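You operate a simulated robot arm through the tools that you are given. There is no shell and no other tool.

The job below is to be done with a simulated robot arm. You get a single attempt, and the scene is never put back.

JOB
Put things in order on the long worktop. At the end: the beige label block (marked "Cereal") from the long worktop stands on top of the purple round pad; the clear spice jar (marked "Turmeric") from the long worktop stands on top of the orange capsule (marked "COFFEE"); the yellow cereal pack (marked "Oat Rings") and the clear mustard pack on the long worktop have changed places; whatever was shut is shut again. Leave all else as you found it, and nothing knocked over.

Only the result counts: the job must be done as asked and must still hold three seconds after the hand-in. Knocking over, shifting, dropping, spilling or breaking anything else fails it.

ROBOT AND FRAMES
A 6-joint arm with a two-finger parallel gripper, fixed in place. Base frame: the origin is on the floor under the middle of its stand, x ahead of it, y to its left, z up; the work surface is at about z = 920. Lengths are in mm, angles in degrees, forces in N, time in s.
With the tool pointing down near the work surface it reaches from about 240 to 660 mm from the base axis. Its first joint turns from -66.0 to 66.0 degrees. Payload 2.9 kg.
The tool frame sits at the grasp point between the pads (the TCP): z along the fingers, y along the line on which they close. The tips reach 30 mm beyond it. Largest opening 110 mm; finger width 20, thickness 10; the body of the gripper, 48 by 112 mm, starts 55 mm behind the TCP.
Orientation is that of the tool frame in the base frame, as a unit quaternion [w, x, y, z]. With the fingers straight down and closing along the base's y, the tool's x points along the base's -x, its y along +y and its z along -z.

CONTROLS
- The arm moves only by the tool apply_moves. Its argument "targets" is a list of rows, each an object (a shift or turn left out is 0, a gripper value left out holds the last) with "offset": the shift along the tool's x, y, z in mm, a list of three; "delta_rot": the turn, a rotation vector about the tool's x, y, z in degrees, a list of three; "gripper": the opening, from 0 (shut) to 1 (fully open). In form: [{"offset": [dx, dy, dz], "delta_rot": [wx, wy, wz], "gripper": gripper}, ...]. A call has 1 to 20 rows; each row shifts and turns the commanded pose from where the row before left it, along the tool's axes as they then stand. A row lasts 0.2 s, in which the tool goes at most 50 mm and 8.6 degrees; a call with a longer step from one row to the next is refused whole, and so is a gripper value outside its range. A pose out of reach is approached as far as the arm can. The call stops where the force on the tool passes 40 N (or 10 N more than at its start, if that is more) or the arm is blocked; 0.2 s more then pass. Each finger travels about 108 mm/s and halts on what it meets, pressing with about 37 N; the grip force reading is that of the motor and also rises with nothing between the fingers. The clock runs only during rows and for 0.2 s after the last one: add rows that do not move to give the fingers time. It gives the time, the measured TCP pose, the force on the tool (base axes), the opening and the grip force at its end, in the units of the frame above (readings bear some noise), with the torque about the TCP (base axes, N m) and any sound that the robot's microphone picked up.
- Cameras (640 x 400 px; columns grow to the right, rows downward): "scene" is fixed at [83.1, 454.5, 1384.3]; the picture's right is [-0.57, -0.82, 0.00], its down [-0.50, 0.35, -0.79] and it looks along [0.65, -0.45, -0.61] (base axes); focal length 240 px, centre (320, 200). "wrist" rides on the gripper at [72, 17, -103] in the tool frame; the picture's right is [-0.23, 0.97, 0.00], its down [-0.76, -0.18, -0.62] and it looks along [-0.61, -0.14, 0.78] (tool axes); focal length 222 px, centre (320, 200). There is no depth. A picture from a camera that has moved, and an enlarged one, comes with that camera's place and axes in the base frame and with its lens. The place of the scene camera against the robot may be out by one fixed shift of up to 12 mm in any direction.
- snapshot(camera): a new picture of that camera. It takes no simulated time.
- close_up(camera, box): a new picture of the part [left, top, right, bottom] of that camera's present view, enlarged. It takes no simulated time.
- job_done(): hands the job in; it is judged then, once.

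Places have to be worked out from the pictures, the camera data and where the tool is seen. Open the gripper and draw the arm clear of the work before you hand the job in, unless the task says otherwise.

The tools are called after "Emit:" by a JSON object that holds its "name" and its "arguments". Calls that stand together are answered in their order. apply_moves: Moves the arm, as the interface text tells. Its arguments: {"type":"object","properties":{"targets":{"type":"array"}},"required":["targets"]} The other tools are called the same way: snapshot (camera) takes a picture; close_up (camera, box) takes an enlarged picture of a part of a camera's view; job_done () hands the job in.

At the start:

```text
time_s: 0.0
ee_pos: [367.7, 122.5, 1244.5]
tcp_rot: [0.0, 0.0, 1.0, 0.0]
wrist_force: [-0.7, 0.6, 0.3]
ft_torque: [0.02, -0.04, -0.02]
finger_gap: 109.9
grip_force: 0.0
```

scene: 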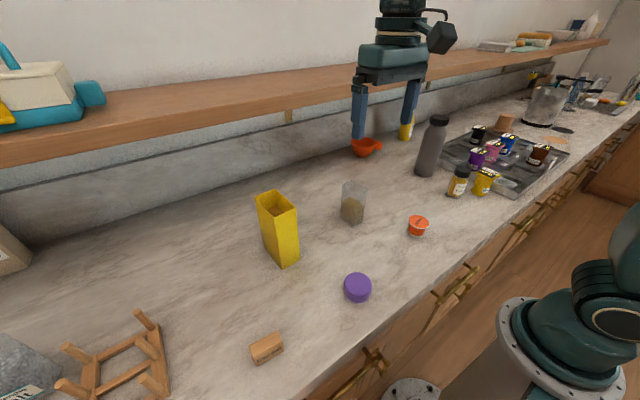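
wrist: 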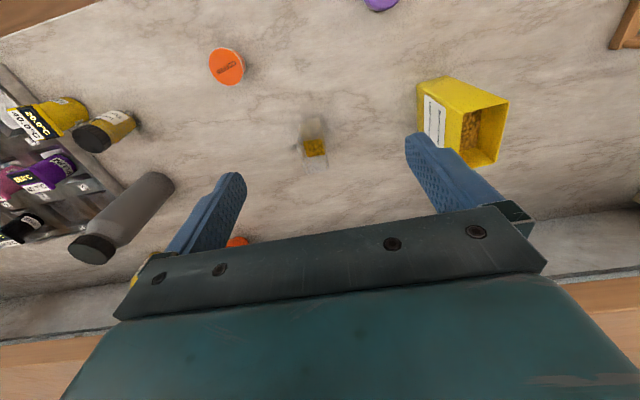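

I'll begin by enlarging the views to identify the objects.

Emit:
{"name": "close_up", "arguments": {"camera": "scene", "box": [220, 160, 460, 310]}}

Emit:
{"name": "close_up", "arguments": {"camera": "scene", "box": [400, 100, 580, 212]}}

Emit:
{"name": "close_up", "arguments": {"camera": "scene", "box": [0, 280, 320, 400]}}

Emit:
{"name": "close_up", "arguments": {"camera": "wrist", "box": [0, 0, 320, 200]}}

Emit:
{"name": "close_up", "arguments": {"camera": "wrist", "box": [280, 60, 520, 210]}}

```text
2.67 times, centred on (340, 235) of scene
camera zoom: at [83.1, 454.5, 1384.3], right [-0.57, -0.82, 0.0], down [-0.5, 0.35, -0.79], along [0.65, -0.45, -0.61], focal length 639 px, centre (267, 107)
```

zoom: 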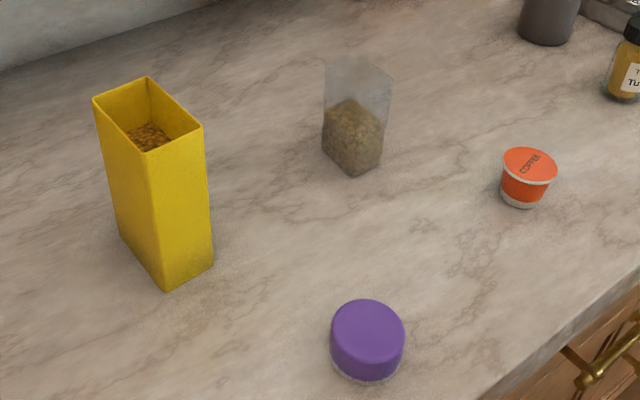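

```text
3.56 times, centred on (490, 156) of scene
camera zoom: at [83.1, 454.5, 1384.3], right [-0.57, -0.82, 0.0], down [-0.5, 0.35, -0.79], along [0.65, -0.45, -0.61], focal length 851 px, centre (-284, 356)
```

zoom: 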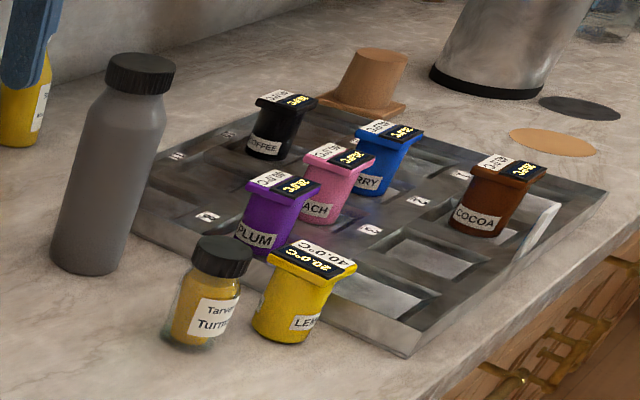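

```text
2.00 times, centred on (160, 340) of scene
camera zoom: at [83.1, 454.5, 1384.3], right [-0.57, -0.82, 0.0], down [-0.5, 0.35, -0.79], along [0.65, -0.45, -0.61], focal length 479 px, centre (640, -80)
```

zoom: 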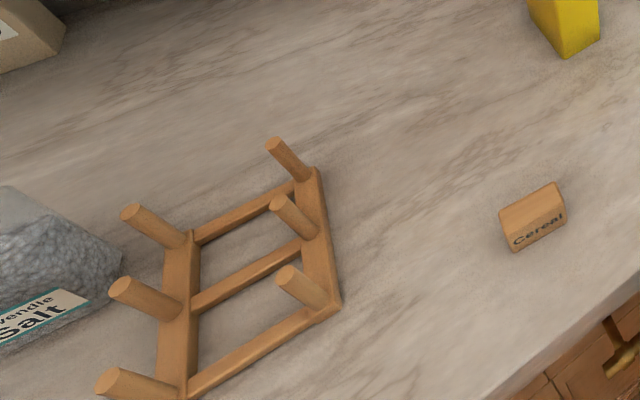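

```text
2.00 times, centred on (160, 100) of wrist
camera zoom: at [294.8, 138.2, 1347.5], right [0.23, 0.97, 0.0], down [0.76, -0.18, 0.62], along [0.61, -0.14, -0.78], focal length 444 px, centre (640, 400)
```

zoom: 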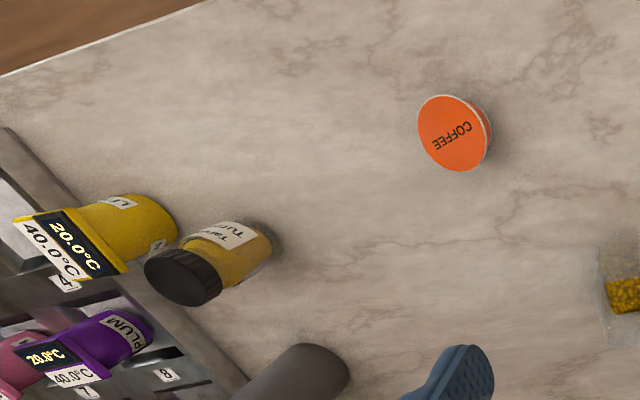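

```text
2.67 times, centred on (400, 135) of wrist
camera zoom: at [294.8, 138.2, 1347.5], right [0.23, 0.97, 0.0], down [0.76, -0.18, 0.62], along [0.61, -0.14, -0.78], focal length 592 px, centre (107, 373)
```

zoom: 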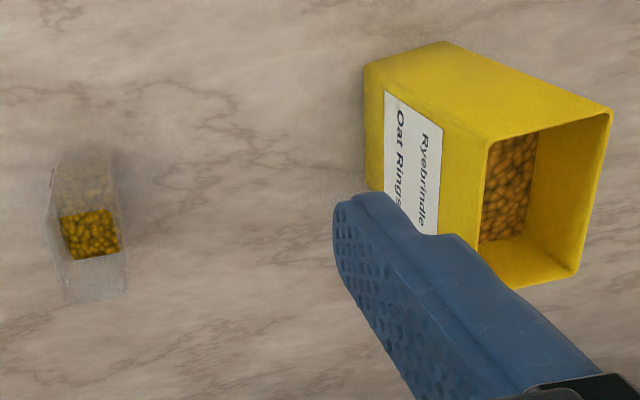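

The wrist view is registered to the robot, so I'll use it for localisation. I move to above the area between the label block and the purple pad, staying high (tips around z=1170), to see them clearly.

Emit:
{"name": "apply_moves", "arguments": {"targets": [{"offset": [13.54, 41.5, 8.9]}, {"offset": [13.54, 41.5, 8.9]}, {"offset": [13.54, 41.5, 8.9]}, {"offset": [13.54, 41.5, 8.9]}, {"offset": [13.54, 41.5, 8.9]}, {"offset": [0, 0, 0]}, {"offset": [0, 0, 0]}]}}

Emit:
{"name": "snapshot", "arguments": {"camera": "wrist"}}

Emit:
{"name": "snapshot", "arguments": {"camera": "scene"}}

```text
time_s: 1.6
ee_pos: [302.0, 327.8, 1201.0]
tcp_rot: [0.001, 0.0, 1.0, -0.001]
wrist_force: [0.4, 0.5, 0.0]
ft_torque: [0.0, 0.02, -0.04]
finger_gap: 110.2
grip_force: 0.1
```

```text
taken
camera wrist: at [228.0, 345.4, 1304.8], right [0.23, 0.97, 0.0], down [0.76, -0.18, 0.62], along [0.61, -0.14, -0.78], focal length 222 px, centre (320, 200)
```

wrist: 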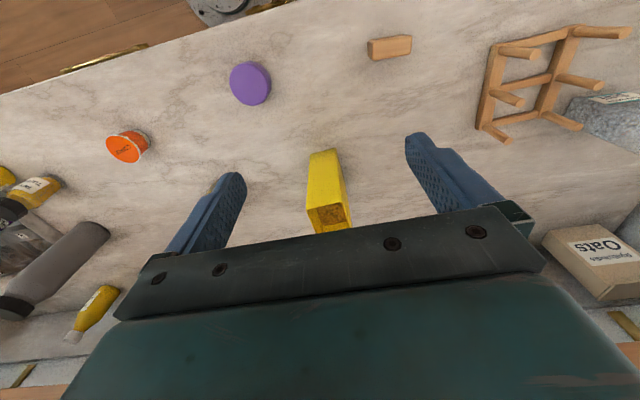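

```text
taken
```

scene: 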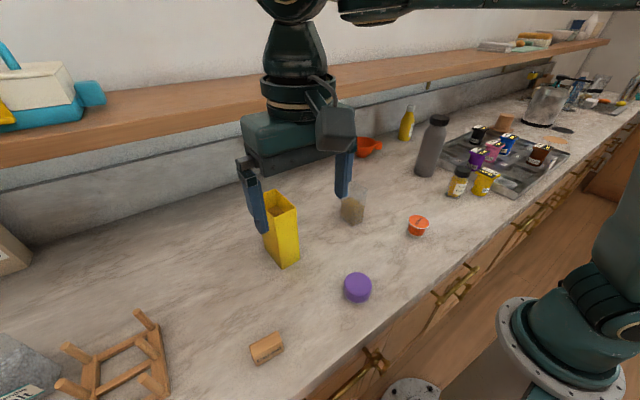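

Both block and pad are visible. I enlarge them to measure positions.

Emit:
{"name": "close_up", "arguments": {"camera": "wrist", "box": [340, 10, 460, 85]}}

Emit:
{"name": "close_up", "arguments": {"camera": "wrist", "box": [200, 40, 320, 115]}}

Emit:
{"name": "close_up", "arguments": {"camera": "wrist", "box": [270, 130, 390, 205]}}

Emit:
{"name": "close_up", "arguments": {"camera": "wrist", "box": [70, 110, 190, 185]}}

Emit:
{"name": "close_up", "arguments": {"camera": "scene", "box": [220, 310, 316, 370]}}

```text
5.33 times, centred on (400, 48) of wrist
camera zoom: at [228.0, 345.4, 1304.8], right [0.23, 0.97, 0.0], down [0.76, -0.18, 0.62], along [0.61, -0.14, -0.78], focal length 1185 px, centre (-107, 1013)
```

zoom: 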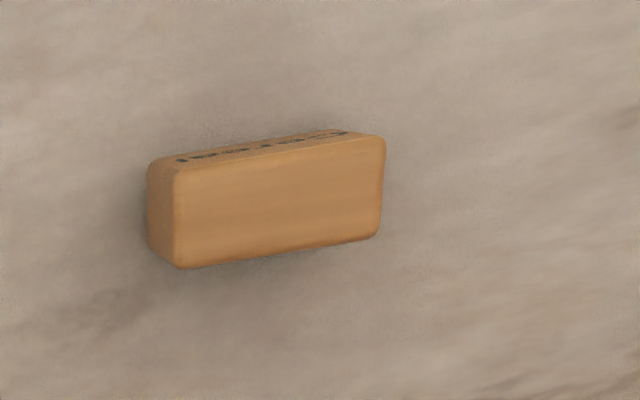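

```text
5.33 times, centred on (260, 78) of wrist
camera zoom: at [228.0, 345.4, 1304.8], right [0.23, 0.97, 0.0], down [0.76, -0.18, 0.62], along [0.61, -0.14, -0.78], focal length 1185 px, centre (640, 853)
```

zoom: 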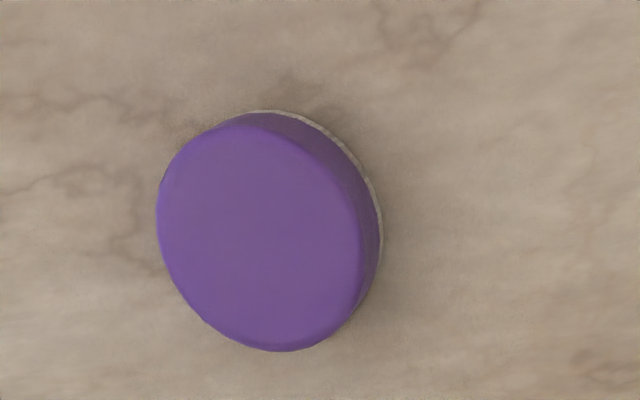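

```text
5.33 times, centred on (330, 168) of wrist
camera zoom: at [228.0, 345.4, 1304.8], right [0.23, 0.97, 0.0], down [0.76, -0.18, 0.62], along [0.61, -0.14, -0.78], focal length 1185 px, centre (267, 373)
```

zoom: 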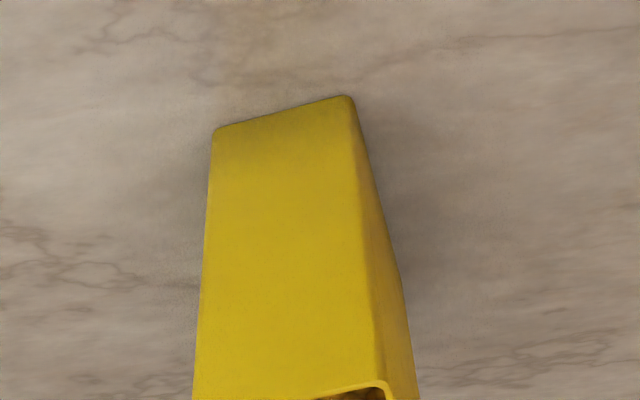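

```text
5.33 times, centred on (130, 148) of wrist
camera zoom: at [228.0, 345.4, 1304.8], right [0.23, 0.97, 0.0], down [0.76, -0.18, 0.62], along [0.61, -0.14, -0.78], focal length 1185 px, centre (1333, 480)
```

zoom: 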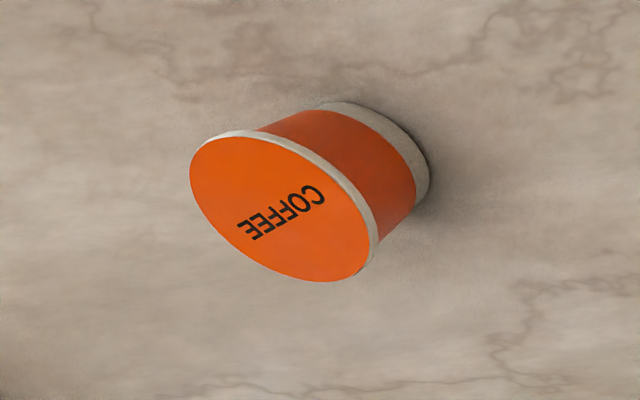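

```text
6.67 times, centred on (268, 340) of scene
camera zoom: at [83.1, 454.5, 1384.3], right [-0.57, -0.82, 0.0], down [-0.5, 0.35, -0.79], along [0.65, -0.45, -0.61], focal length 1596 px, centre (667, -733)
```

zoom: 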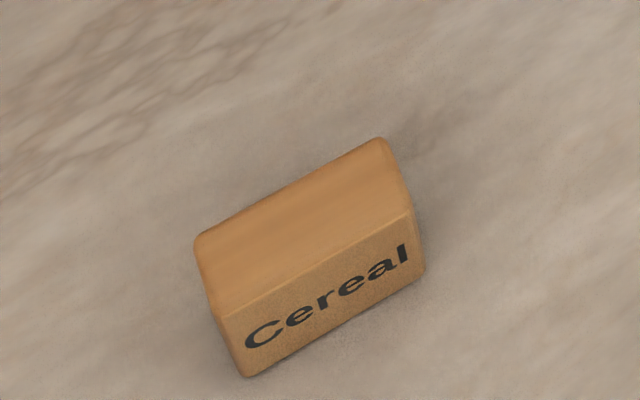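

The block is about 48×20×35 mm, centred near (276, 432) with its length turned about 5.7° from base y. The pad is about 54 mm across, centred near (273, 231), with its top near z=948. I move above the block and turn the tool to match, then check alignment.

Emit:
{"name": "apply_moves", "arguments": {"targets": [{"offset": [6.075, 25.6, 35]}, {"offset": [6.075, 25.6, 35]}, {"offset": [6.075, 25.6, 35]}, {"offset": [6.075, 25.6, 35]}, {"delta_rot": [0, 0, 5.7], "gripper": 0.8}, {"offset": [0, 0, 0]}, {"offset": [0, 0, 0]}]}}

Emit:
{"name": "snapshot", "arguments": {"camera": "wrist"}}

Emit:
{"name": "close_up", "arguments": {"camera": "wrist", "box": [240, 60, 400, 160]}}

Emit:
{"name": "snapshot", "arguments": {"camera": "scene"}}

```text
time_s: 3.2
ee_pos: [277.6, 433.1, 1058.8]
tcp_rot: [0.001, 0.05, 0.999, 0.0]
wrist_force: [-0.3, -0.2, -0.2]
ft_torque: [0.0, 0.02, -0.02]
finger_gap: 87.9
grip_force: 0.1
```

```text
taken
camera wrist: at [204.7, 455.3, 1162.5], right [0.32, 0.95, 0.0], down [0.74, -0.25, 0.62], along [0.59, -0.2, -0.78], focal length 222 px, centre (320, 200)
```

wrist: 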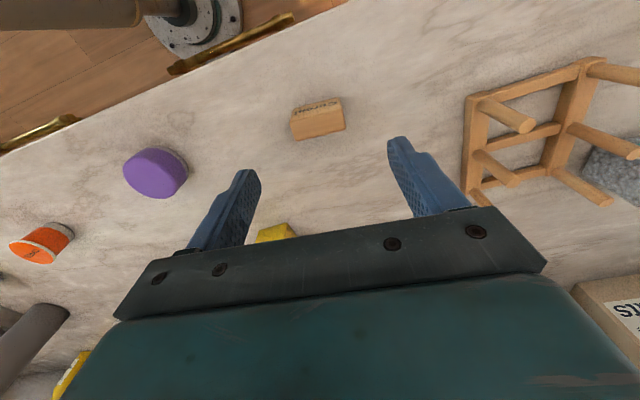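

```text
4.00 times, centred on (320, 110) of wrist
camera zoom: at [204.7, 455.3, 1162.5], right [0.32, 0.95, 0.0], down [0.74, -0.25, 0.62], along [0.59, -0.2, -0.78], focal length 888 px, centre (320, 560)
```

zoom: 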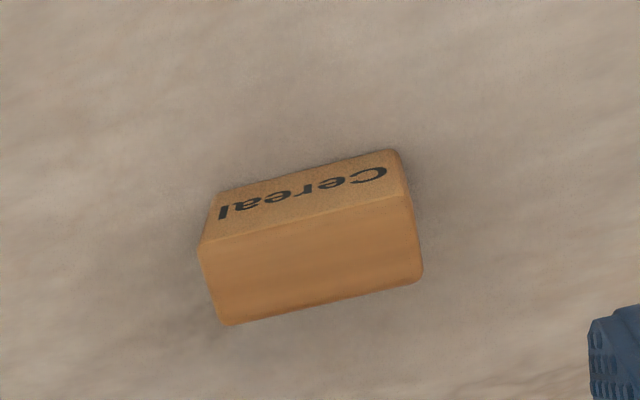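

```text
taken
```

scene: 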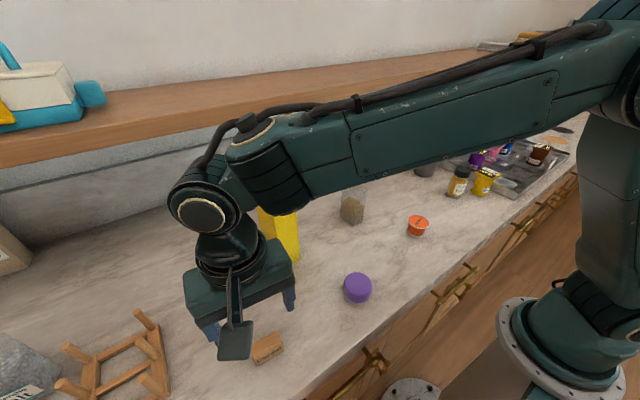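

The block reads about 2–3 mm off tool centre, with its length aligned to the closing line. I correct that, descend so the tips stay about 6 mm above the worktop, and grip.

Emit:
{"name": "apply_moves", "arguments": {"targets": [{"offset": [-1.7, -2.7, 20]}, {"offset": [0, 0, 28]}, {"offset": [0, 0, 28]}, {"offset": [0, 0, 28]}, {"offset": [0, 0, 0]}, {"gripper": 0.35}, {"gripper": 0.35}, {"gripper": 0.35}, {"gripper": 0.35}]}}

Emit:
{"name": "snapshot", "arguments": {"camera": "wrist"}}

Emit:
{"name": "snapshot", "arguments": {"camera": "scene"}}

```text
time_s: 5.2
ee_pos: [277.5, 428.3, 954.0]
tcp_rot: [0.0, 0.049, 0.999, 0.0]
wrist_force: [0.9, 0.3, -0.5]
ft_torque: [0.0, -0.02, 0.04]
finger_gap: 48.8
grip_force: 36.8
```

```text
taken
camera wrist: at [205.4, 451.3, 1059.8], right [0.32, 0.95, 0.0], down [0.74, -0.25, 0.62], along [0.59, -0.2, -0.78], focal length 222 px, centre (320, 200)
```

wrist: 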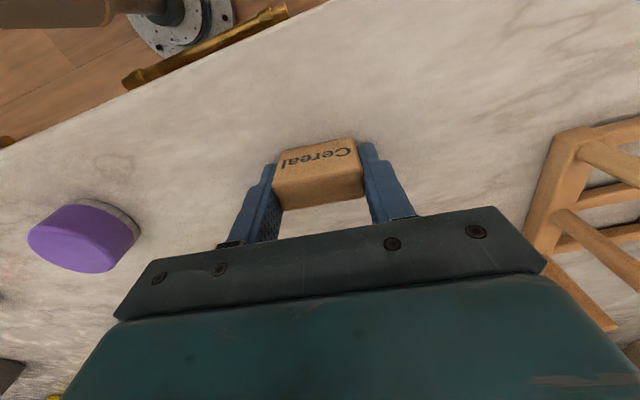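

```text
taken
```

scene: 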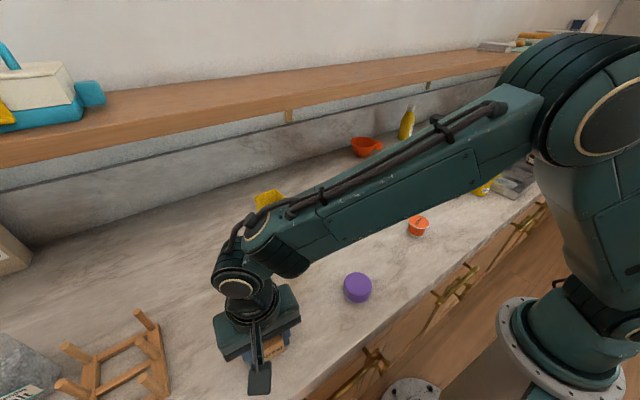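

The block is gripped (gap 48.8 mm). I lift it clear and move part of the way toward the pad, then measure the pad again at close range.

Emit:
{"name": "apply_moves", "arguments": {"targets": [{"offset": [0, 0, -20]}, {"offset": [0, 0, -40]}, {"offset": [0, 0, -40]}, {"offset": [-3.1, -39.6, 0]}, {"offset": [-3.1, -39.6, 0]}, {"offset": [0, 0, 0]}, {"offset": [0, 0, 0]}]}}

Emit:
{"name": "snapshot", "arguments": {"camera": "wrist"}}

Emit:
{"name": "close_up", "arguments": {"camera": "wrist", "box": [120, 60, 280, 160]}}

```text
time_s: 6.8
ee_pos: [275.2, 350.4, 1054.6]
tcp_rot: [0.0, 0.049, 0.999, 0.0]
wrist_force: [-0.3, 0.3, 0.2]
ft_torque: [0.0, 0.01, 0.03]
finger_gap: 38.6
grip_force: 0.2
```

```text
taken
camera wrist: at [203.8, 374.2, 1158.5], right [0.32, 0.95, 0.0], down [0.74, -0.25, 0.62], along [0.59, -0.2, -0.78], focal length 222 px, centre (320, 200)
```

wrist: 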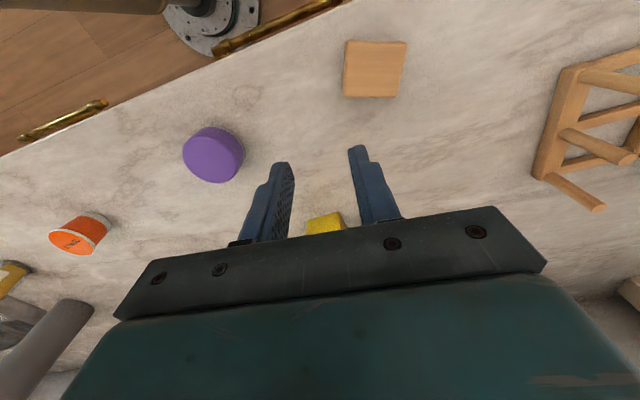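

```text
4.00 times, centred on (200, 110) of wrist
camera zoom: at [203.8, 374.2, 1158.5], right [0.32, 0.95, 0.0], down [0.74, -0.25, 0.62], along [0.59, -0.2, -0.78], focal length 888 px, centre (800, 560)
```

zoom: 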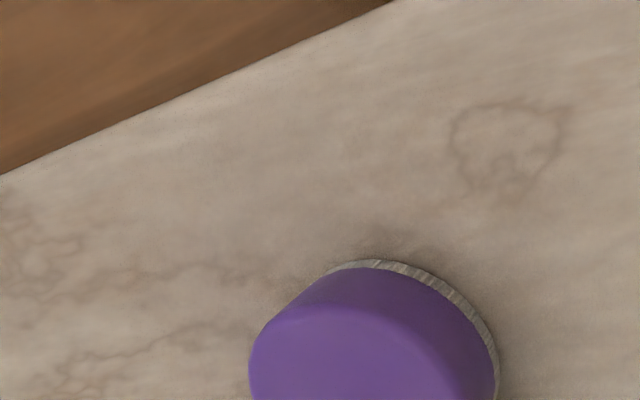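

The gap closed to 38.6 mm, so the block slipped out and now lies on the worktop. I look closely at where and how it lies before doing anything else.

Emit:
{"name": "close_up", "arguments": {"camera": "wrist", "box": [295, 20, 455, 120]}}

Emit:
{"name": "snapshot", "arguments": {"camera": "scene"}}

Emit:
{"name": "close_up", "arguments": {"camera": "scene", "box": [200, 280, 360, 380]}}

```text
4.00 times, centred on (375, 70) of wrist
camera zoom: at [203.8, 374.2, 1158.5], right [0.32, 0.95, 0.0], down [0.74, -0.25, 0.62], along [0.59, -0.2, -0.78], focal length 888 px, centre (100, 720)
```

zoom: 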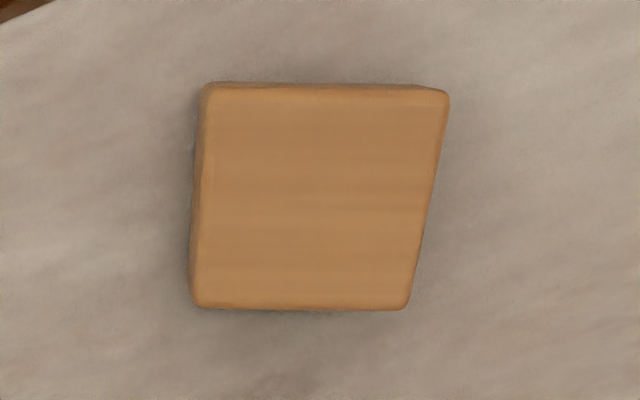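

```text
taken
```

scene: 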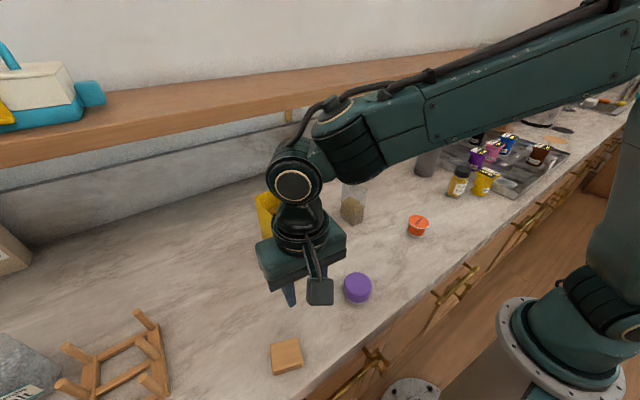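

```text
4.00 times, centred on (280, 330) of scene
camera zoom: at [83.1, 454.5, 1384.3], right [-0.57, -0.82, 0.0], down [-0.5, 0.35, -0.79], along [0.65, -0.45, -0.61], focal length 958 px, centre (480, -320)
```

zoom: 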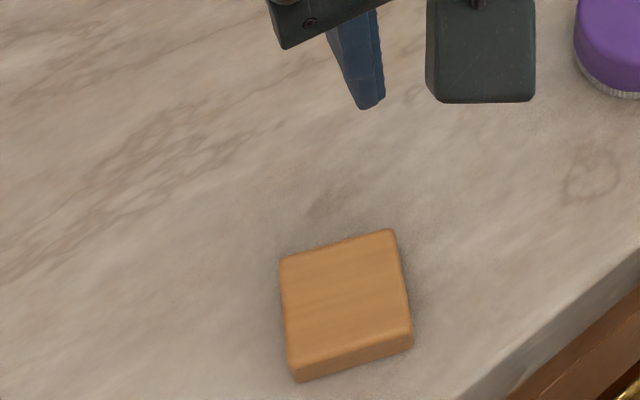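

The block now lies flat on its label side near (251, 407), measuring about 48×40×20 mm, with its long side turned roughly 19° from base y. Nothing else was touched. I'll align above it, open the gripper, and check before a careful, slower regrip.

Emit:
{"name": "apply_moves", "arguments": {"targets": [{"offset": [14.75, 27.05, 0], "gripper": 0.7}, {"offset": [14.75, 27.05, 0]}, {"delta_rot": [0, 0, 6.7]}, {"delta_rot": [0, 0, 6.6]}, {"offset": [0, 0, 0]}, {"offset": [0, 0, 0]}]}}

Emit:
{"name": "snapshot", "arguments": {"camera": "wrist"}}

Emit:
{"name": "close_up", "arguments": {"camera": "wrist", "box": [240, 60, 400, 160]}}

```text
time_s: 8.2
ee_pos: [250.3, 405.6, 1055.1]
tcp_rot: [-0.001, 0.164, 0.986, 0.0]
wrist_force: [-0.4, 0.5, 1.0]
ft_torque: [-0.02, 0.0, 0.01]
finger_gap: 77.0
grip_force: 0.1
```

```text
taken
camera wrist: at [187.0, 445.1, 1159.0], right [0.53, 0.85, 0.0], down [0.66, -0.42, 0.62], along [0.53, -0.33, -0.78], focal length 222 px, centre (320, 200)
```

wrist: 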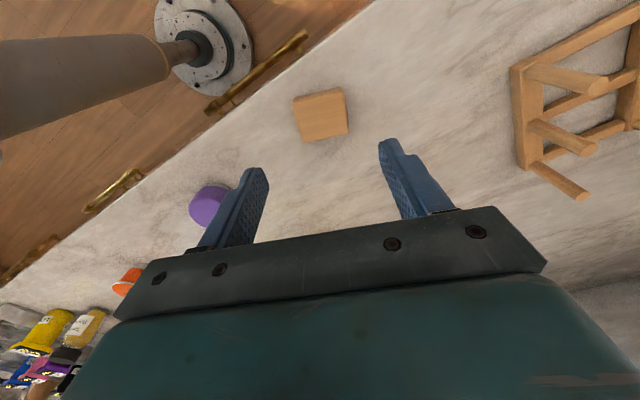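

```text
4.00 times, centred on (320, 110) of wrist
camera zoom: at [187.0, 445.1, 1159.0], right [0.53, 0.85, 0.0], down [0.66, -0.42, 0.62], along [0.53, -0.33, -0.78], focal length 888 px, centre (320, 560)
```

zoom: 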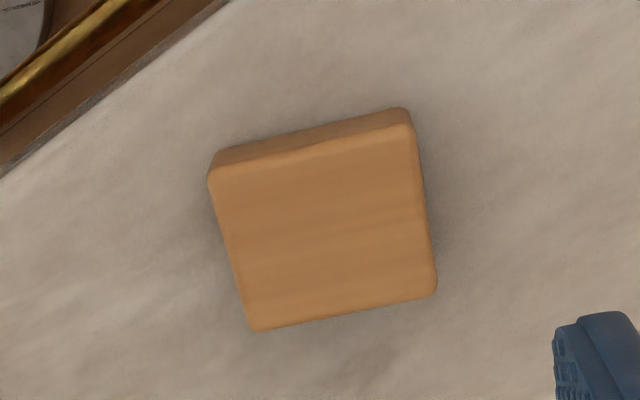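

The block centre is within 2 mm of the tool axis. I descend, grip its ends, and lift only 10 mm slowly to test whether the hold is firm.

Emit:
{"name": "apply_moves", "arguments": {"targets": [{"offset": [0, 1.7, 25]}, {"offset": [0, 0, 30]}, {"offset": [0, 0, 30]}, {"offset": [0, 0, 18]}, {"offset": [0, 0, 0]}, {"gripper": 0.3}, {"gripper": 0.3}, {"gripper": 0.3}, {"gripper": 0.3}]}}

Emit:
{"name": "apply_moves", "arguments": {"targets": [{"offset": [0, 0, -2]}, {"offset": [0, 0, -3]}, {"offset": [0, 0, -5]}, {"offset": [0, 0, 0]}, {"offset": [0, 0, 0]}]}}

Emit:
{"name": "snapshot", "arguments": {"camera": "wrist"}}

Emit:
{"name": "close_up", "arguments": {"camera": "wrist", "box": [240, 110, 400, 210]}}

```text
time_s: 10.2
ee_pos: [253.0, 406.6, 951.1]
tcp_rot: [0.0, 0.164, 0.986, 0.0]
wrist_force: [0.7, 0.0, 0.4]
ft_torque: [-0.04, 0.03, 0.02]
finger_gap: 48.4
grip_force: 36.8
```

```text
time_s: 11.4
ee_pos: [252.8, 407.4, 962.0]
tcp_rot: [0.0, 0.165, 0.986, 0.0]
wrist_force: [0.4, 0.4, -0.5]
ft_torque: [0.0, 0.01, 0.03]
finger_gap: 48.8
grip_force: 37.4
```

```text
taken
camera wrist: at [188.9, 446.5, 1066.0], right [0.53, 0.85, 0.0], down [0.66, -0.42, 0.62], along [0.53, -0.33, -0.78], focal length 222 px, centre (320, 200)
```

wrist: 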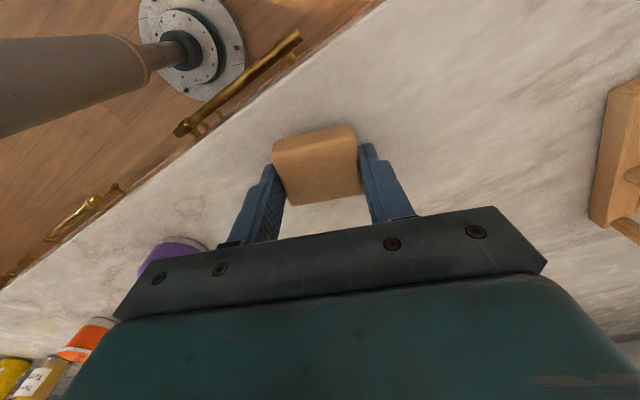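

```text
4.00 times, centred on (320, 160) of wrist
camera zoom: at [188.9, 446.5, 1066.0], right [0.53, 0.85, 0.0], down [0.66, -0.42, 0.62], along [0.53, -0.33, -0.78], focal length 888 px, centre (320, 360)
```

zoom: 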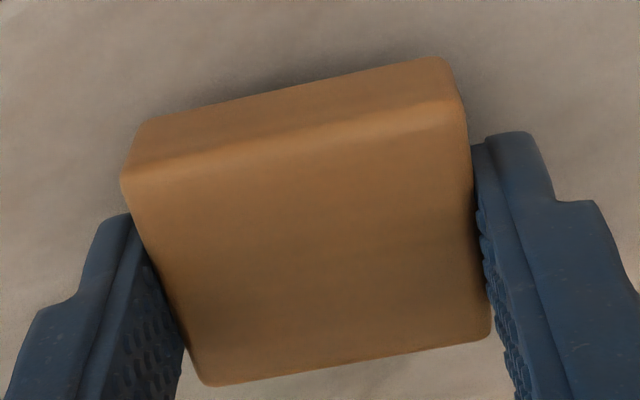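

The hold is steady at 48.8 mm gap after the test lift. I raise it slowly further to pass over the pad height, and check the grip again.

Emit:
{"name": "apply_moves", "arguments": {"targets": [{"offset": [0, 0, -5]}, {"offset": [0, 0, -8]}, {"offset": [0, 0, -10]}, {"offset": [0, 0, -10]}, {"offset": [0, 0, -10]}, {"offset": [0, 0, -5]}, {"offset": [0, 0, -2]}, {"offset": [0, 0, 0]}]}}

Emit:
{"name": "snapshot", "arguments": {"camera": "wrist"}}

```text
time_s: 13.2
ee_pos: [251.3, 407.5, 1011.0]
tcp_rot: [0.0, 0.165, 0.986, -0.001]
wrist_force: [0.1, -0.3, 0.4]
ft_torque: [-0.01, -0.03, -0.01]
finger_gap: 48.7
grip_force: 37.2
```

```text
taken
camera wrist: at [188.8, 446.7, 1115.9], right [0.53, 0.85, 0.0], down [0.66, -0.42, 0.62], along [0.53, -0.33, -0.78], focal length 222 px, centre (320, 200)
```

wrist: 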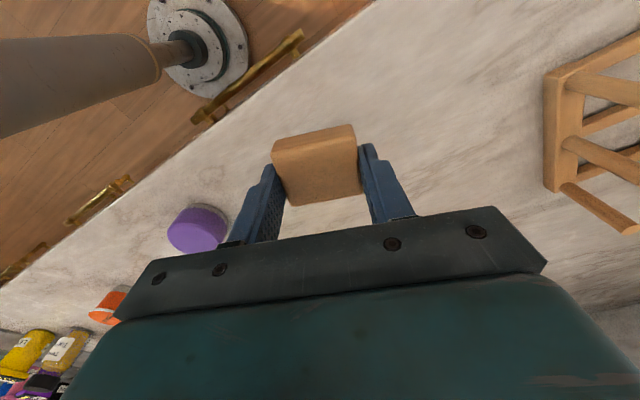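

Still firmly held at z≈1011. I turn the tool back to zero yaw and move slowly with gentle ramps to about (315, 190), passing well above the pad.

Emit:
{"name": "apply_moves", "arguments": {"targets": [{"delta_rot": [0, 0, -4]}, {"delta_rot": [0, 0, -7.5]}, {"delta_rot": [0, 0, -7.5]}, {"offset": [-1.39, -4.8, 0]}, {"offset": [-2.78, -9.6, 0]}, {"offset": [-4.16, -14.41, 0]}, {"offset": [-5.55, -19.21, 0]}, {"offset": [-6.11, -21.13, 0]}, {"offset": [-6.11, -21.13, 0]}, {"offset": [-6.11, -21.13, 0]}, {"offset": [-6.11, -21.13, 0]}, {"offset": [-6.11, -21.13, 0]}, {"offset": [-6.11, -21.13, 0]}, {"offset": [-5.55, -19.21, 0]}, {"offset": [-4.16, -14.41, 0]}, {"offset": [-2.78, -9.6, 0]}, {"offset": [0, 0, 0]}]}}

Emit:
{"name": "snapshot", "arguments": {"camera": "wrist"}}

Emit:
{"name": "snapshot", "arguments": {"camera": "scene"}}

```text
time_s: 16.8
ee_pos: [315.2, 189.9, 1010.8]
tcp_rot: [0.0, 0.0, 1.0, 0.0]
wrist_force: [-0.3, 0.0, -0.4]
ft_torque: [0.02, 0.0, 0.01]
finger_gap: 48.3
grip_force: 37.0
```

```text
taken
camera wrist: at [242.3, 206.7, 1114.8], right [0.23, 0.97, 0.0], down [0.76, -0.18, 0.62], along [0.61, -0.14, -0.78], focal length 222 px, centre (320, 200)
```

wrist: 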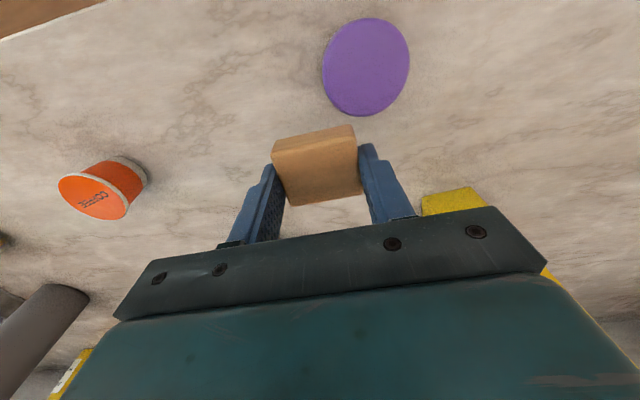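

```text
taken
```

scene: 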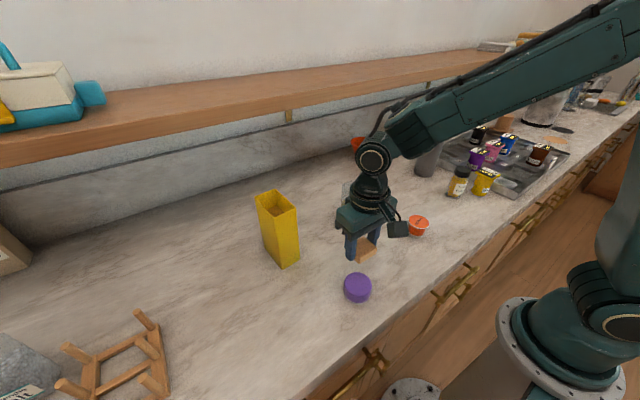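

The block is held well. Here I have a good view of the pad and capsule, so I enlarge both to refine their positions.

Emit:
{"name": "close_up", "arguments": {"camera": "wrist", "box": [305, 10, 425, 85]}}

Emit:
{"name": "close_up", "arguments": {"camera": "wrist", "box": [305, 60, 425, 135]}}

Emit:
{"name": "close_up", "arguments": {"camera": "wrist", "box": [45, 145, 165, 220]}}

```text
5.33 times, centred on (365, 48) of wrist
camera zoom: at [242.3, 206.7, 1114.8], right [0.23, 0.97, 0.0], down [0.76, -0.18, 0.62], along [0.61, -0.14, -0.78], focal length 1185 px, centre (80, 1013)
```

zoom: 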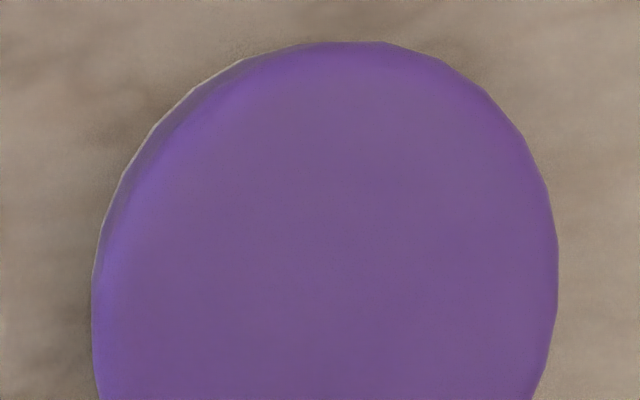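

```text
5.33 times, centred on (365, 98) of wrist
camera zoom: at [242.3, 206.7, 1114.8], right [0.23, 0.97, 0.0], down [0.76, -0.18, 0.62], along [0.61, -0.14, -0.78], focal length 1185 px, centre (80, 747)
```

zoom: 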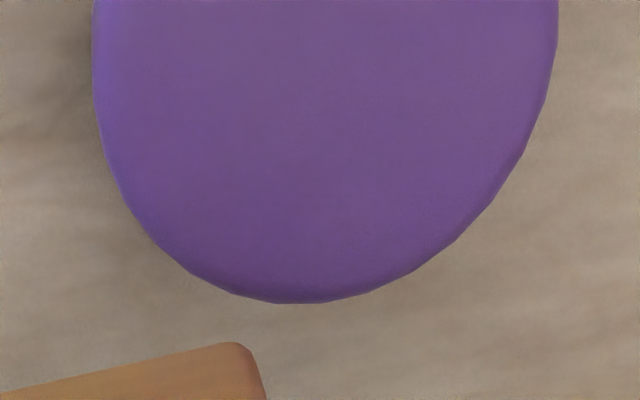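

```text
5.33 times, centred on (105, 182) of wrist
camera zoom: at [242.3, 206.7, 1114.8], right [0.23, 0.97, 0.0], down [0.76, -0.18, 0.62], along [0.61, -0.14, -0.78], focal length 1185 px, centre (1467, 293)
```

zoom: 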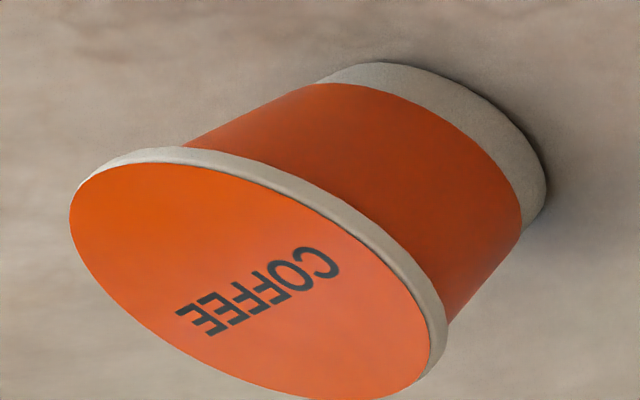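

The pad centre is about (274.5, 230) and the capsule is about (314.5, −13) with its top near z=962 and about 50 mm wide. To stand the block upright again I need a clear spot for a tilted regrip, so I carry it slowly to about (400, −120), where nothing is nearby.

Emit:
{"name": "apply_moves", "arguments": {"targets": [{"offset": [-1.32, -4.83, 0]}, {"offset": [-2.65, -9.66, 0]}, {"offset": [-3.97, -14.49, 0]}, {"offset": [-5.3, -19.31, 0]}, {"offset": [-6.62, -24.14, 0]}, {"offset": [-6.62, -24.14, 0]}, {"offset": [-6.62, -24.14, 0]}, {"offset": [-6.62, -24.14, 0]}, {"offset": [-6.62, -24.14, 0]}, {"offset": [-6.62, -24.14, 0]}, {"offset": [-6.62, -24.14, 0]}, {"offset": [-6.62, -24.14, 0]}, {"offset": [-6.62, -24.14, 0]}, {"offset": [-5.3, -19.31, 0]}, {"offset": [-3.97, -14.49, 0]}, {"offset": [-1.85, -6.76, 0]}, {"offset": [-1.06, -3.86, 0]}, {"offset": [0, 0, 0]}]}}

Emit:
{"name": "snapshot", "arguments": {"camera": "wrist"}}

Emit:
{"name": "snapshot", "arguments": {"camera": "scene"}}

```text
time_s: 20.6
ee_pos: [402.4, -120.6, 1011.5]
tcp_rot: [0.001, 0.0, 1.0, 0.0]
wrist_force: [0.0, -0.2, 0.4]
ft_torque: [0.01, 0.0, 0.01]
finger_gap: 48.5
grip_force: 37.3
```

```text
taken
camera wrist: at [327.4, -103.7, 1116.7], right [0.23, 0.97, 0.0], down [0.76, -0.18, 0.62], along [0.61, -0.14, -0.78], focal length 222 px, centre (320, 200)
```

wrist: 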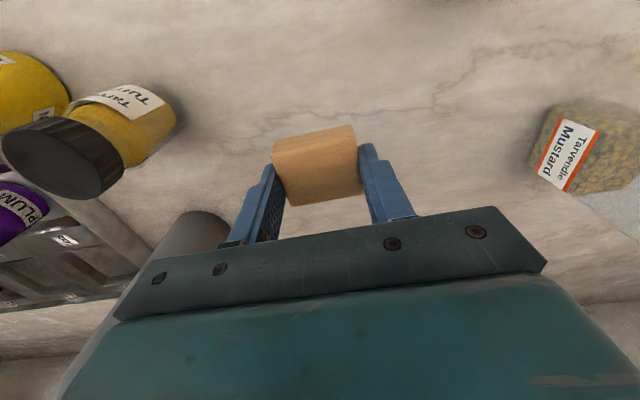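

```text
taken
```

scene: 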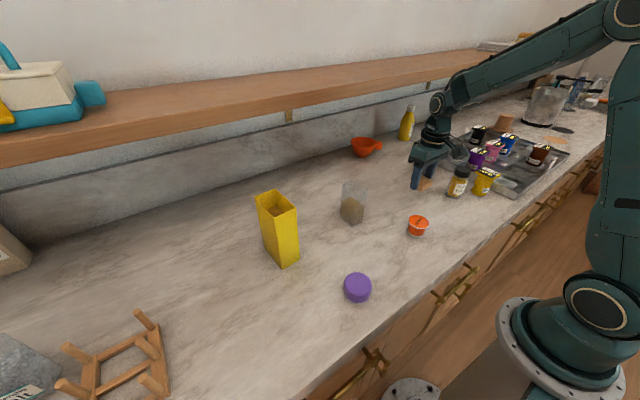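

The block is over clear worktop at (402, −121) with the jar more than 100 mm away. I lower it flat to the surface and release.

Emit:
{"name": "apply_moves", "arguments": {"targets": [{"offset": [0, 0, 10]}, {"offset": [0, 0, 15]}, {"offset": [0, 0, 15]}, {"offset": [0, 0, 12]}, {"offset": [0, 0, 5]}, {"offset": [0, 0, 2.5]}, {"offset": [0, 0, 0]}, {"gripper": 0.6}, {"gripper": 0.65}, {"offset": [0, 0, 0]}]}}

Emit:
{"name": "apply_moves", "arguments": {"targets": [{"offset": [0, 0, -15]}, {"offset": [0, 0, -30]}, {"offset": [0, 0, -30]}, {"offset": [0, 0, -25]}, {"offset": [0, 0, 0]}, {"offset": [0, 0, 0]}]}}

Emit:
{"name": "snapshot", "arguments": {"camera": "wrist"}}

Emit:
{"name": "close_up", "arguments": {"camera": "wrist", "box": [240, 60, 400, 160]}}

```text
time_s: 22.8
ee_pos: [401.2, -118.7, 951.3]
tcp_rot: [0.0, -0.001, 1.0, 0.0]
wrist_force: [-0.2, -0.6, 0.7]
ft_torque: [0.01, 0.01, 0.01]
finger_gap: 71.4
grip_force: 0.0
```

```text
time_s: 24.2
ee_pos: [401.0, -118.9, 1052.0]
tcp_rot: [0.0, 0.0, 1.0, 0.0]
wrist_force: [0.9, -0.3, -0.4]
ft_torque: [-0.03, 0.0, 0.01]
finger_gap: 71.2
grip_force: 0.1
```

```text
taken
camera wrist: at [327.5, -101.3, 1155.7], right [0.23, 0.97, 0.0], down [0.76, -0.18, 0.62], along [0.61, -0.14, -0.78], focal length 222 px, centre (320, 200)
```

wrist: 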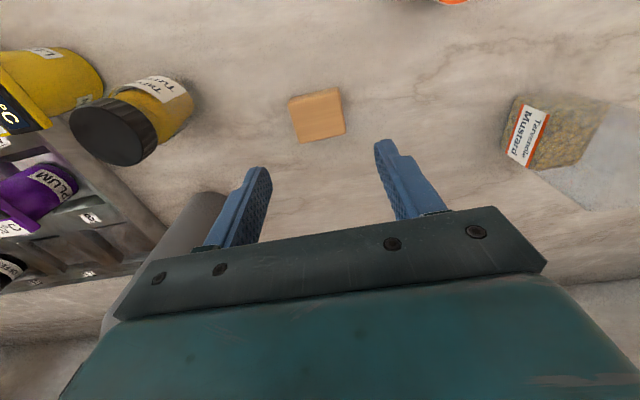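

```text
4.00 times, centred on (320, 110) of wrist
camera zoom: at [327.5, -101.3, 1155.7], right [0.23, 0.97, 0.0], down [0.76, -0.18, 0.62], along [0.61, -0.14, -0.78], focal length 888 px, centre (320, 560)
```

zoom: 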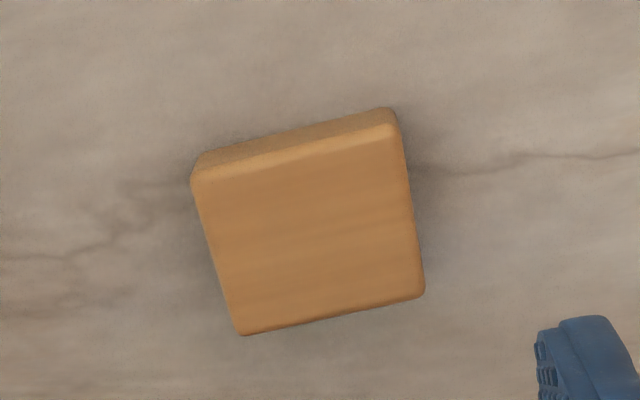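

The block lies flat at about (399, −121). I now tilt the tool 50° (fingers pointing outward-down) at a safe height to see whether the arm reaches that pose.

Emit:
{"name": "apply_moves", "arguments": {"targets": [{"delta_rot": [0, -8.33, 0]}, {"delta_rot": [0, -8.33, 0]}, {"delta_rot": [0, -8.34, 0]}, {"delta_rot": [0, -8.33, 0]}, {"delta_rot": [0, -8.33, 0]}, {"delta_rot": [0, -8.34, 0]}, {"offset": [0, 0, 0]}, {"offset": [0, 0, 0]}]}}

Emit:
{"name": "snapshot", "arguments": {"camera": "wrist"}}

Emit:
{"name": "snapshot", "arguments": {"camera": "scene"}}

```text
time_s: 26.0
ee_pos: [400.3, -121.0, 1051.5]
tcp_rot: [0.422, 0.0, 0.906, 0.0]
wrist_force: [-0.9, 0.6, -0.1]
ft_torque: [0.02, -0.03, -0.01]
finger_gap: 71.7
grip_force: 0.1
```

```text
taken
camera wrist: at [273.4, -103.6, 1063.7], right [0.15, 0.97, 0.17], down [0.01, -0.18, 0.98], along [0.99, -0.14, -0.04], focal length 222 px, centre (320, 200)
```

wrist: 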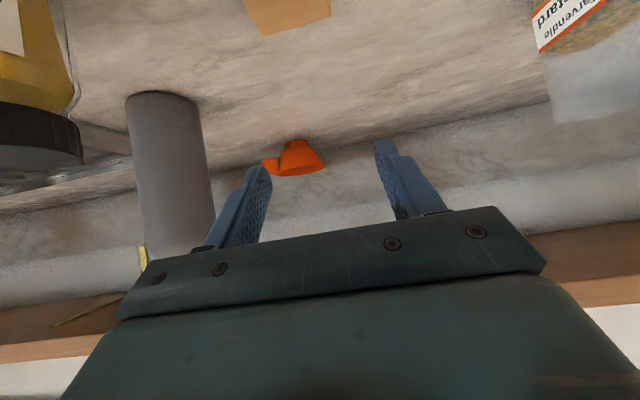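

```text
taken
```

scene: 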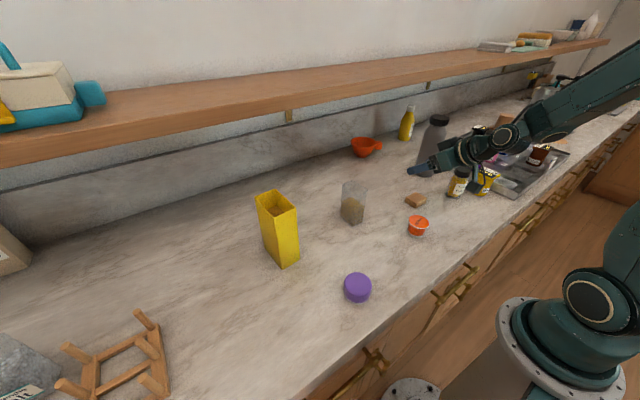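

The 50° tilt is reached cleanly and nothing is near the gripper. I bring the fingertips down around the block ends (lowest point about 2–3 mm over the worktop) and grip.

Emit:
{"name": "apply_moves", "arguments": {"targets": [{"offset": [25.65, -0.6, 11.05]}, {"offset": [25.65, -0.6, 11.05]}, {"offset": [18.75, 0, 15.75]}, {"offset": [11.25, 0, 9.45]}, {"offset": [7.5, 0, 6.3]}, {"offset": [0, 0, 0]}]}}

Emit:
{"name": "snapshot", "arguments": {"camera": "wrist"}}

Emit:
{"name": "close_up", "arguments": {"camera": "scene", "box": [380, 150, 476, 210]}}

```text
time_s: 27.4
ee_pos: [385.3, -120.2, 950.8]
tcp_rot: [0.423, 0.0, 0.906, 0.0]
wrist_force: [0.4, 0.1, 0.7]
ft_torque: [0.0, -0.02, 0.0]
finger_gap: 71.4
grip_force: 0.0
```

```text
taken
camera wrist: at [258.3, -104.2, 962.0], right [0.15, 0.97, 0.17], down [0.01, -0.18, 0.98], along [0.99, -0.14, -0.04], focal length 222 px, centre (320, 200)
```

wrist: 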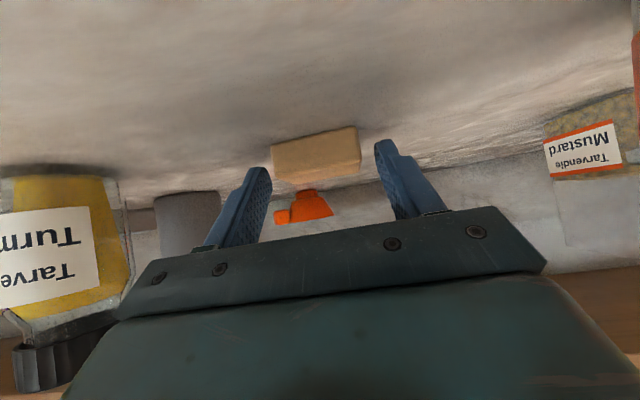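

```text
6.67 times, centred on (428, 180) of scene
camera zoom: at [83.1, 454.5, 1384.3], right [-0.57, -0.82, 0.0], down [-0.5, 0.35, -0.79], along [0.65, -0.45, -0.61], focal length 1596 px, centre (-400, 333)
```

zoom: 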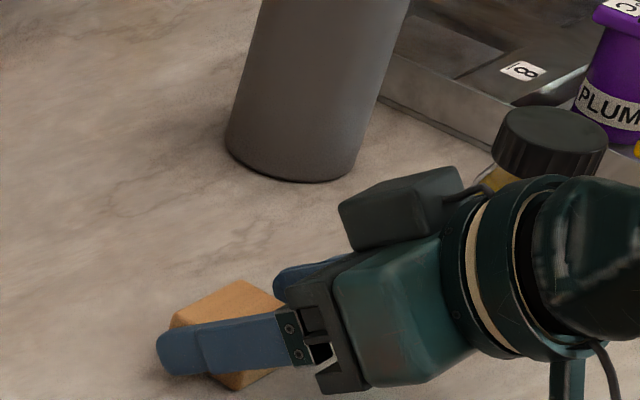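

The fingers straddle the block ends properly. I close and then lift slowly by about 30 mm to check the hold.

Emit:
{"name": "apply_moves", "arguments": {"targets": [{"gripper": 0.3}, {"gripper": 0.3}, {"gripper": 0.3}, {"gripper": 0.3}, {"offset": [-1.5, 0, -1.3]}, {"offset": [-3.8, 0, -3.2]}, {"offset": [-5.7, 0, -4.8]}, {"offset": [-7.7, 0, -6.4]}, {"offset": [-3.8, 0, -3.2]}, {"offset": [-1.5, 0, -1.3]}, {"offset": [0, 0, 0]}]}}

Emit:
{"name": "snapshot", "arguments": {"camera": "wrist"}}

Emit:
{"name": "close_up", "arguments": {"camera": "scene", "box": [380, 150, 476, 210]}}

```text
time_s: 29.8
ee_pos: [385.9, -121.4, 982.1]
tcp_rot: [0.422, 0.0, 0.906, 0.0]
wrist_force: [0.1, -0.3, -0.8]
ft_torque: [0.01, 0.01, 0.01]
finger_gap: 49.0
grip_force: 37.1
```

```text
taken
camera wrist: at [257.9, -104.5, 993.2], right [0.15, 0.97, 0.17], down [0.01, -0.18, 0.98], along [0.99, -0.14, -0.04], focal length 222 px, centre (320, 200)
```

wrist: 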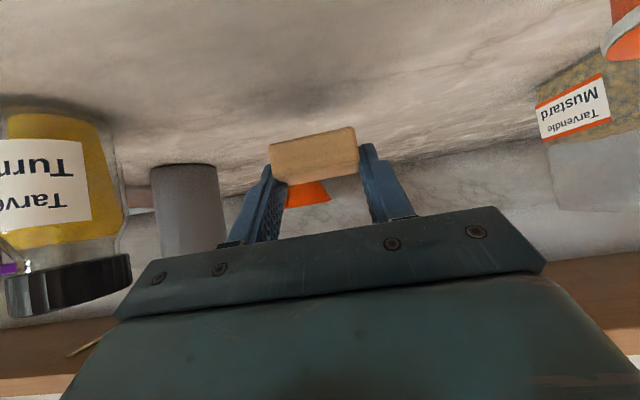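

```text
6.67 times, centred on (428, 180) of scene
camera zoom: at [83.1, 454.5, 1384.3], right [-0.57, -0.82, 0.0], down [-0.5, 0.35, -0.79], along [0.65, -0.45, -0.61], focal length 1596 px, centre (-400, 333)
```

zoom: 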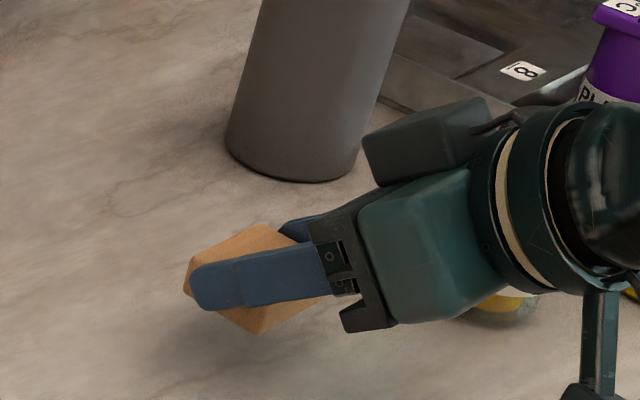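

The block is held firmly 30 mm above the surface. I rotate the tool from +50° to −25° tilt in gentle steps, which should bring the block nearly upright.

Emit:
{"name": "apply_moves", "arguments": {"targets": [{"delta_rot": [0, 4, 0]}, {"delta_rot": [0, 6, 0]}, {"delta_rot": [0, 8, 0]}, {"delta_rot": [0, 8, 0]}, {"delta_rot": [0, 8, 0]}, {"delta_rot": [0, 8, 0]}, {"delta_rot": [0, 8, 0]}, {"delta_rot": [0, 8, 0]}, {"delta_rot": [0, 8, 0]}, {"delta_rot": [0, 6, 0]}, {"delta_rot": [0, 3, 0]}, {"offset": [0, 0, 0]}]}}

Emit:
{"name": "snapshot", "arguments": {"camera": "wrist"}}

Emit:
{"name": "snapshot", "arguments": {"camera": "scene"}}

Emit:
{"name": "close_up", "arguments": {"camera": "scene", "box": [380, 150, 476, 210]}}

```text
time_s: 32.4
ee_pos: [385.0, -120.1, 979.9]
tcp_rot: [-0.218, 0.0, 0.976, 0.0]
wrist_force: [-1.6, 0.7, -0.4]
ft_torque: [0.02, -0.01, -0.02]
finger_gap: 48.7
grip_force: 36.5
```

```text
taken
camera wrist: at [361.6, -104.5, 1105.9], right [0.21, 0.97, -0.1], down [0.95, -0.18, 0.24], along [0.22, -0.14, -0.97], focal length 222 px, centre (320, 200)
```

wrist: 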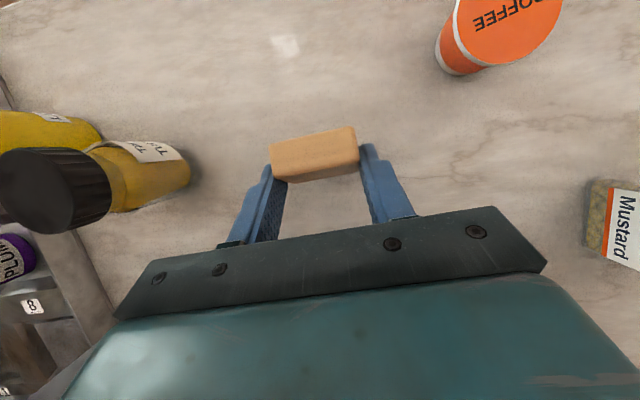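

```text
taken
```

scene: 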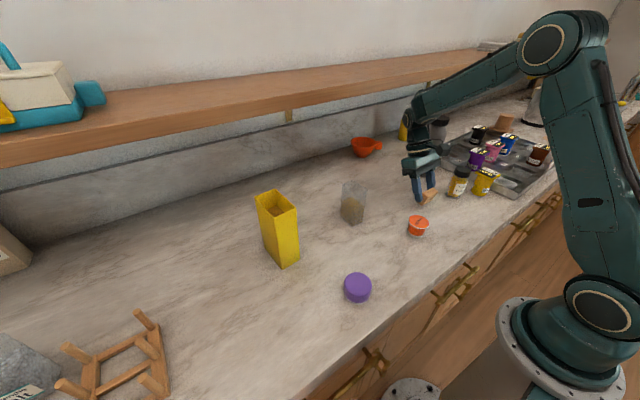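

```text
6.67 times, centred on (428, 180) of scene
camera zoom: at [83.1, 454.5, 1384.3], right [-0.57, -0.82, 0.0], down [-0.5, 0.35, -0.79], along [0.65, -0.45, -0.61], focal length 1596 px, centre (-400, 333)
```

zoom: 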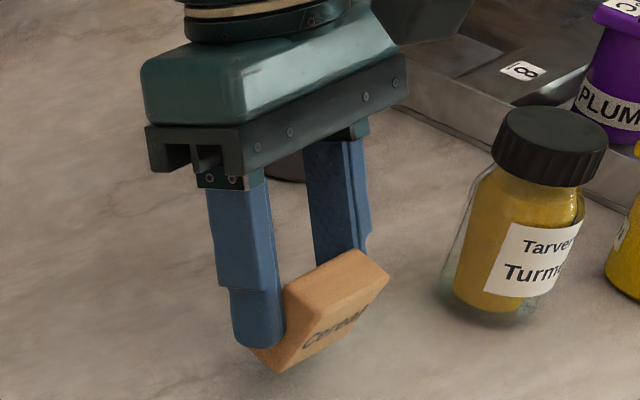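

The label reads right side up and the block is about 15° from upright, still firmly held. I shift 40 mm toward the base for shelf clearance, then add 10° more rotation so it is nearly vertical.

Emit:
{"name": "apply_moves", "arguments": {"targets": [{"offset": [6, 0, 2.8]}, {"offset": [12.1, 0, 5.64]}, {"offset": [12.1, 0, 5.64]}, {"offset": [6, 0, 2.8]}, {"delta_rot": [0, 5, 0]}, {"delta_rot": [0, 5, 0]}, {"offset": [0, 0, 0]}, {"offset": [0, 0, 0]}]}}

Emit:
{"name": "snapshot", "arguments": {"camera": "scene"}}

Emit:
{"name": "close_up", "arguments": {"camera": "scene", "box": [390, 160, 486, 220]}}

```text
time_s: 34.2
ee_pos: [345.7, -119.9, 981.7]
tcp_rot: [-0.301, 0.001, 0.954, 0.001]
wrist_force: [0.2, -0.4, 0.0]
ft_torque: [-0.01, -0.01, 0.01]
finger_gap: 48.7
grip_force: 36.5
```

```text
taken
```

scene: 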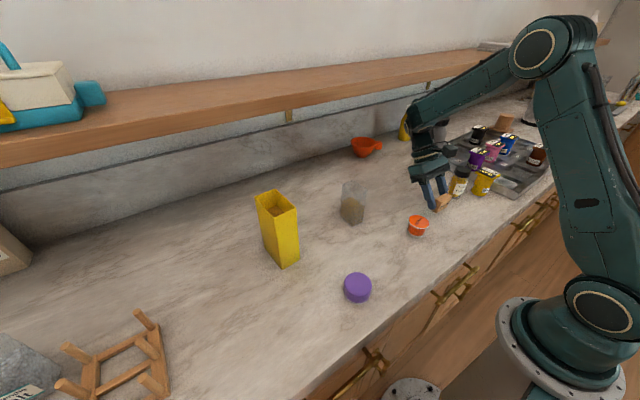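

```text
6.67 times, centred on (438, 190) of scene
camera zoom: at [83.1, 454.5, 1384.3], right [-0.57, -0.82, 0.0], down [-0.5, 0.35, -0.79], along [0.65, -0.45, -0.61], focal length 1596 px, centre (-467, 267)
```

zoom: 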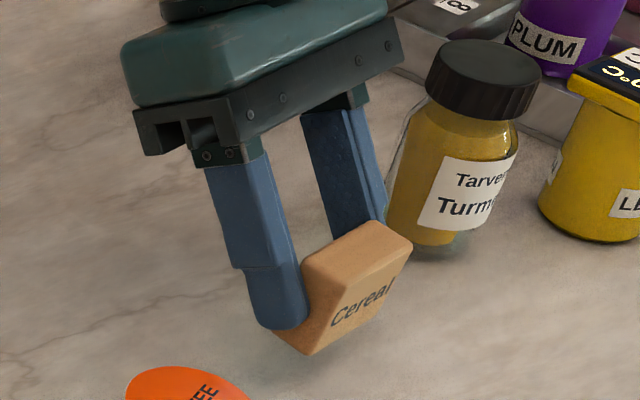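

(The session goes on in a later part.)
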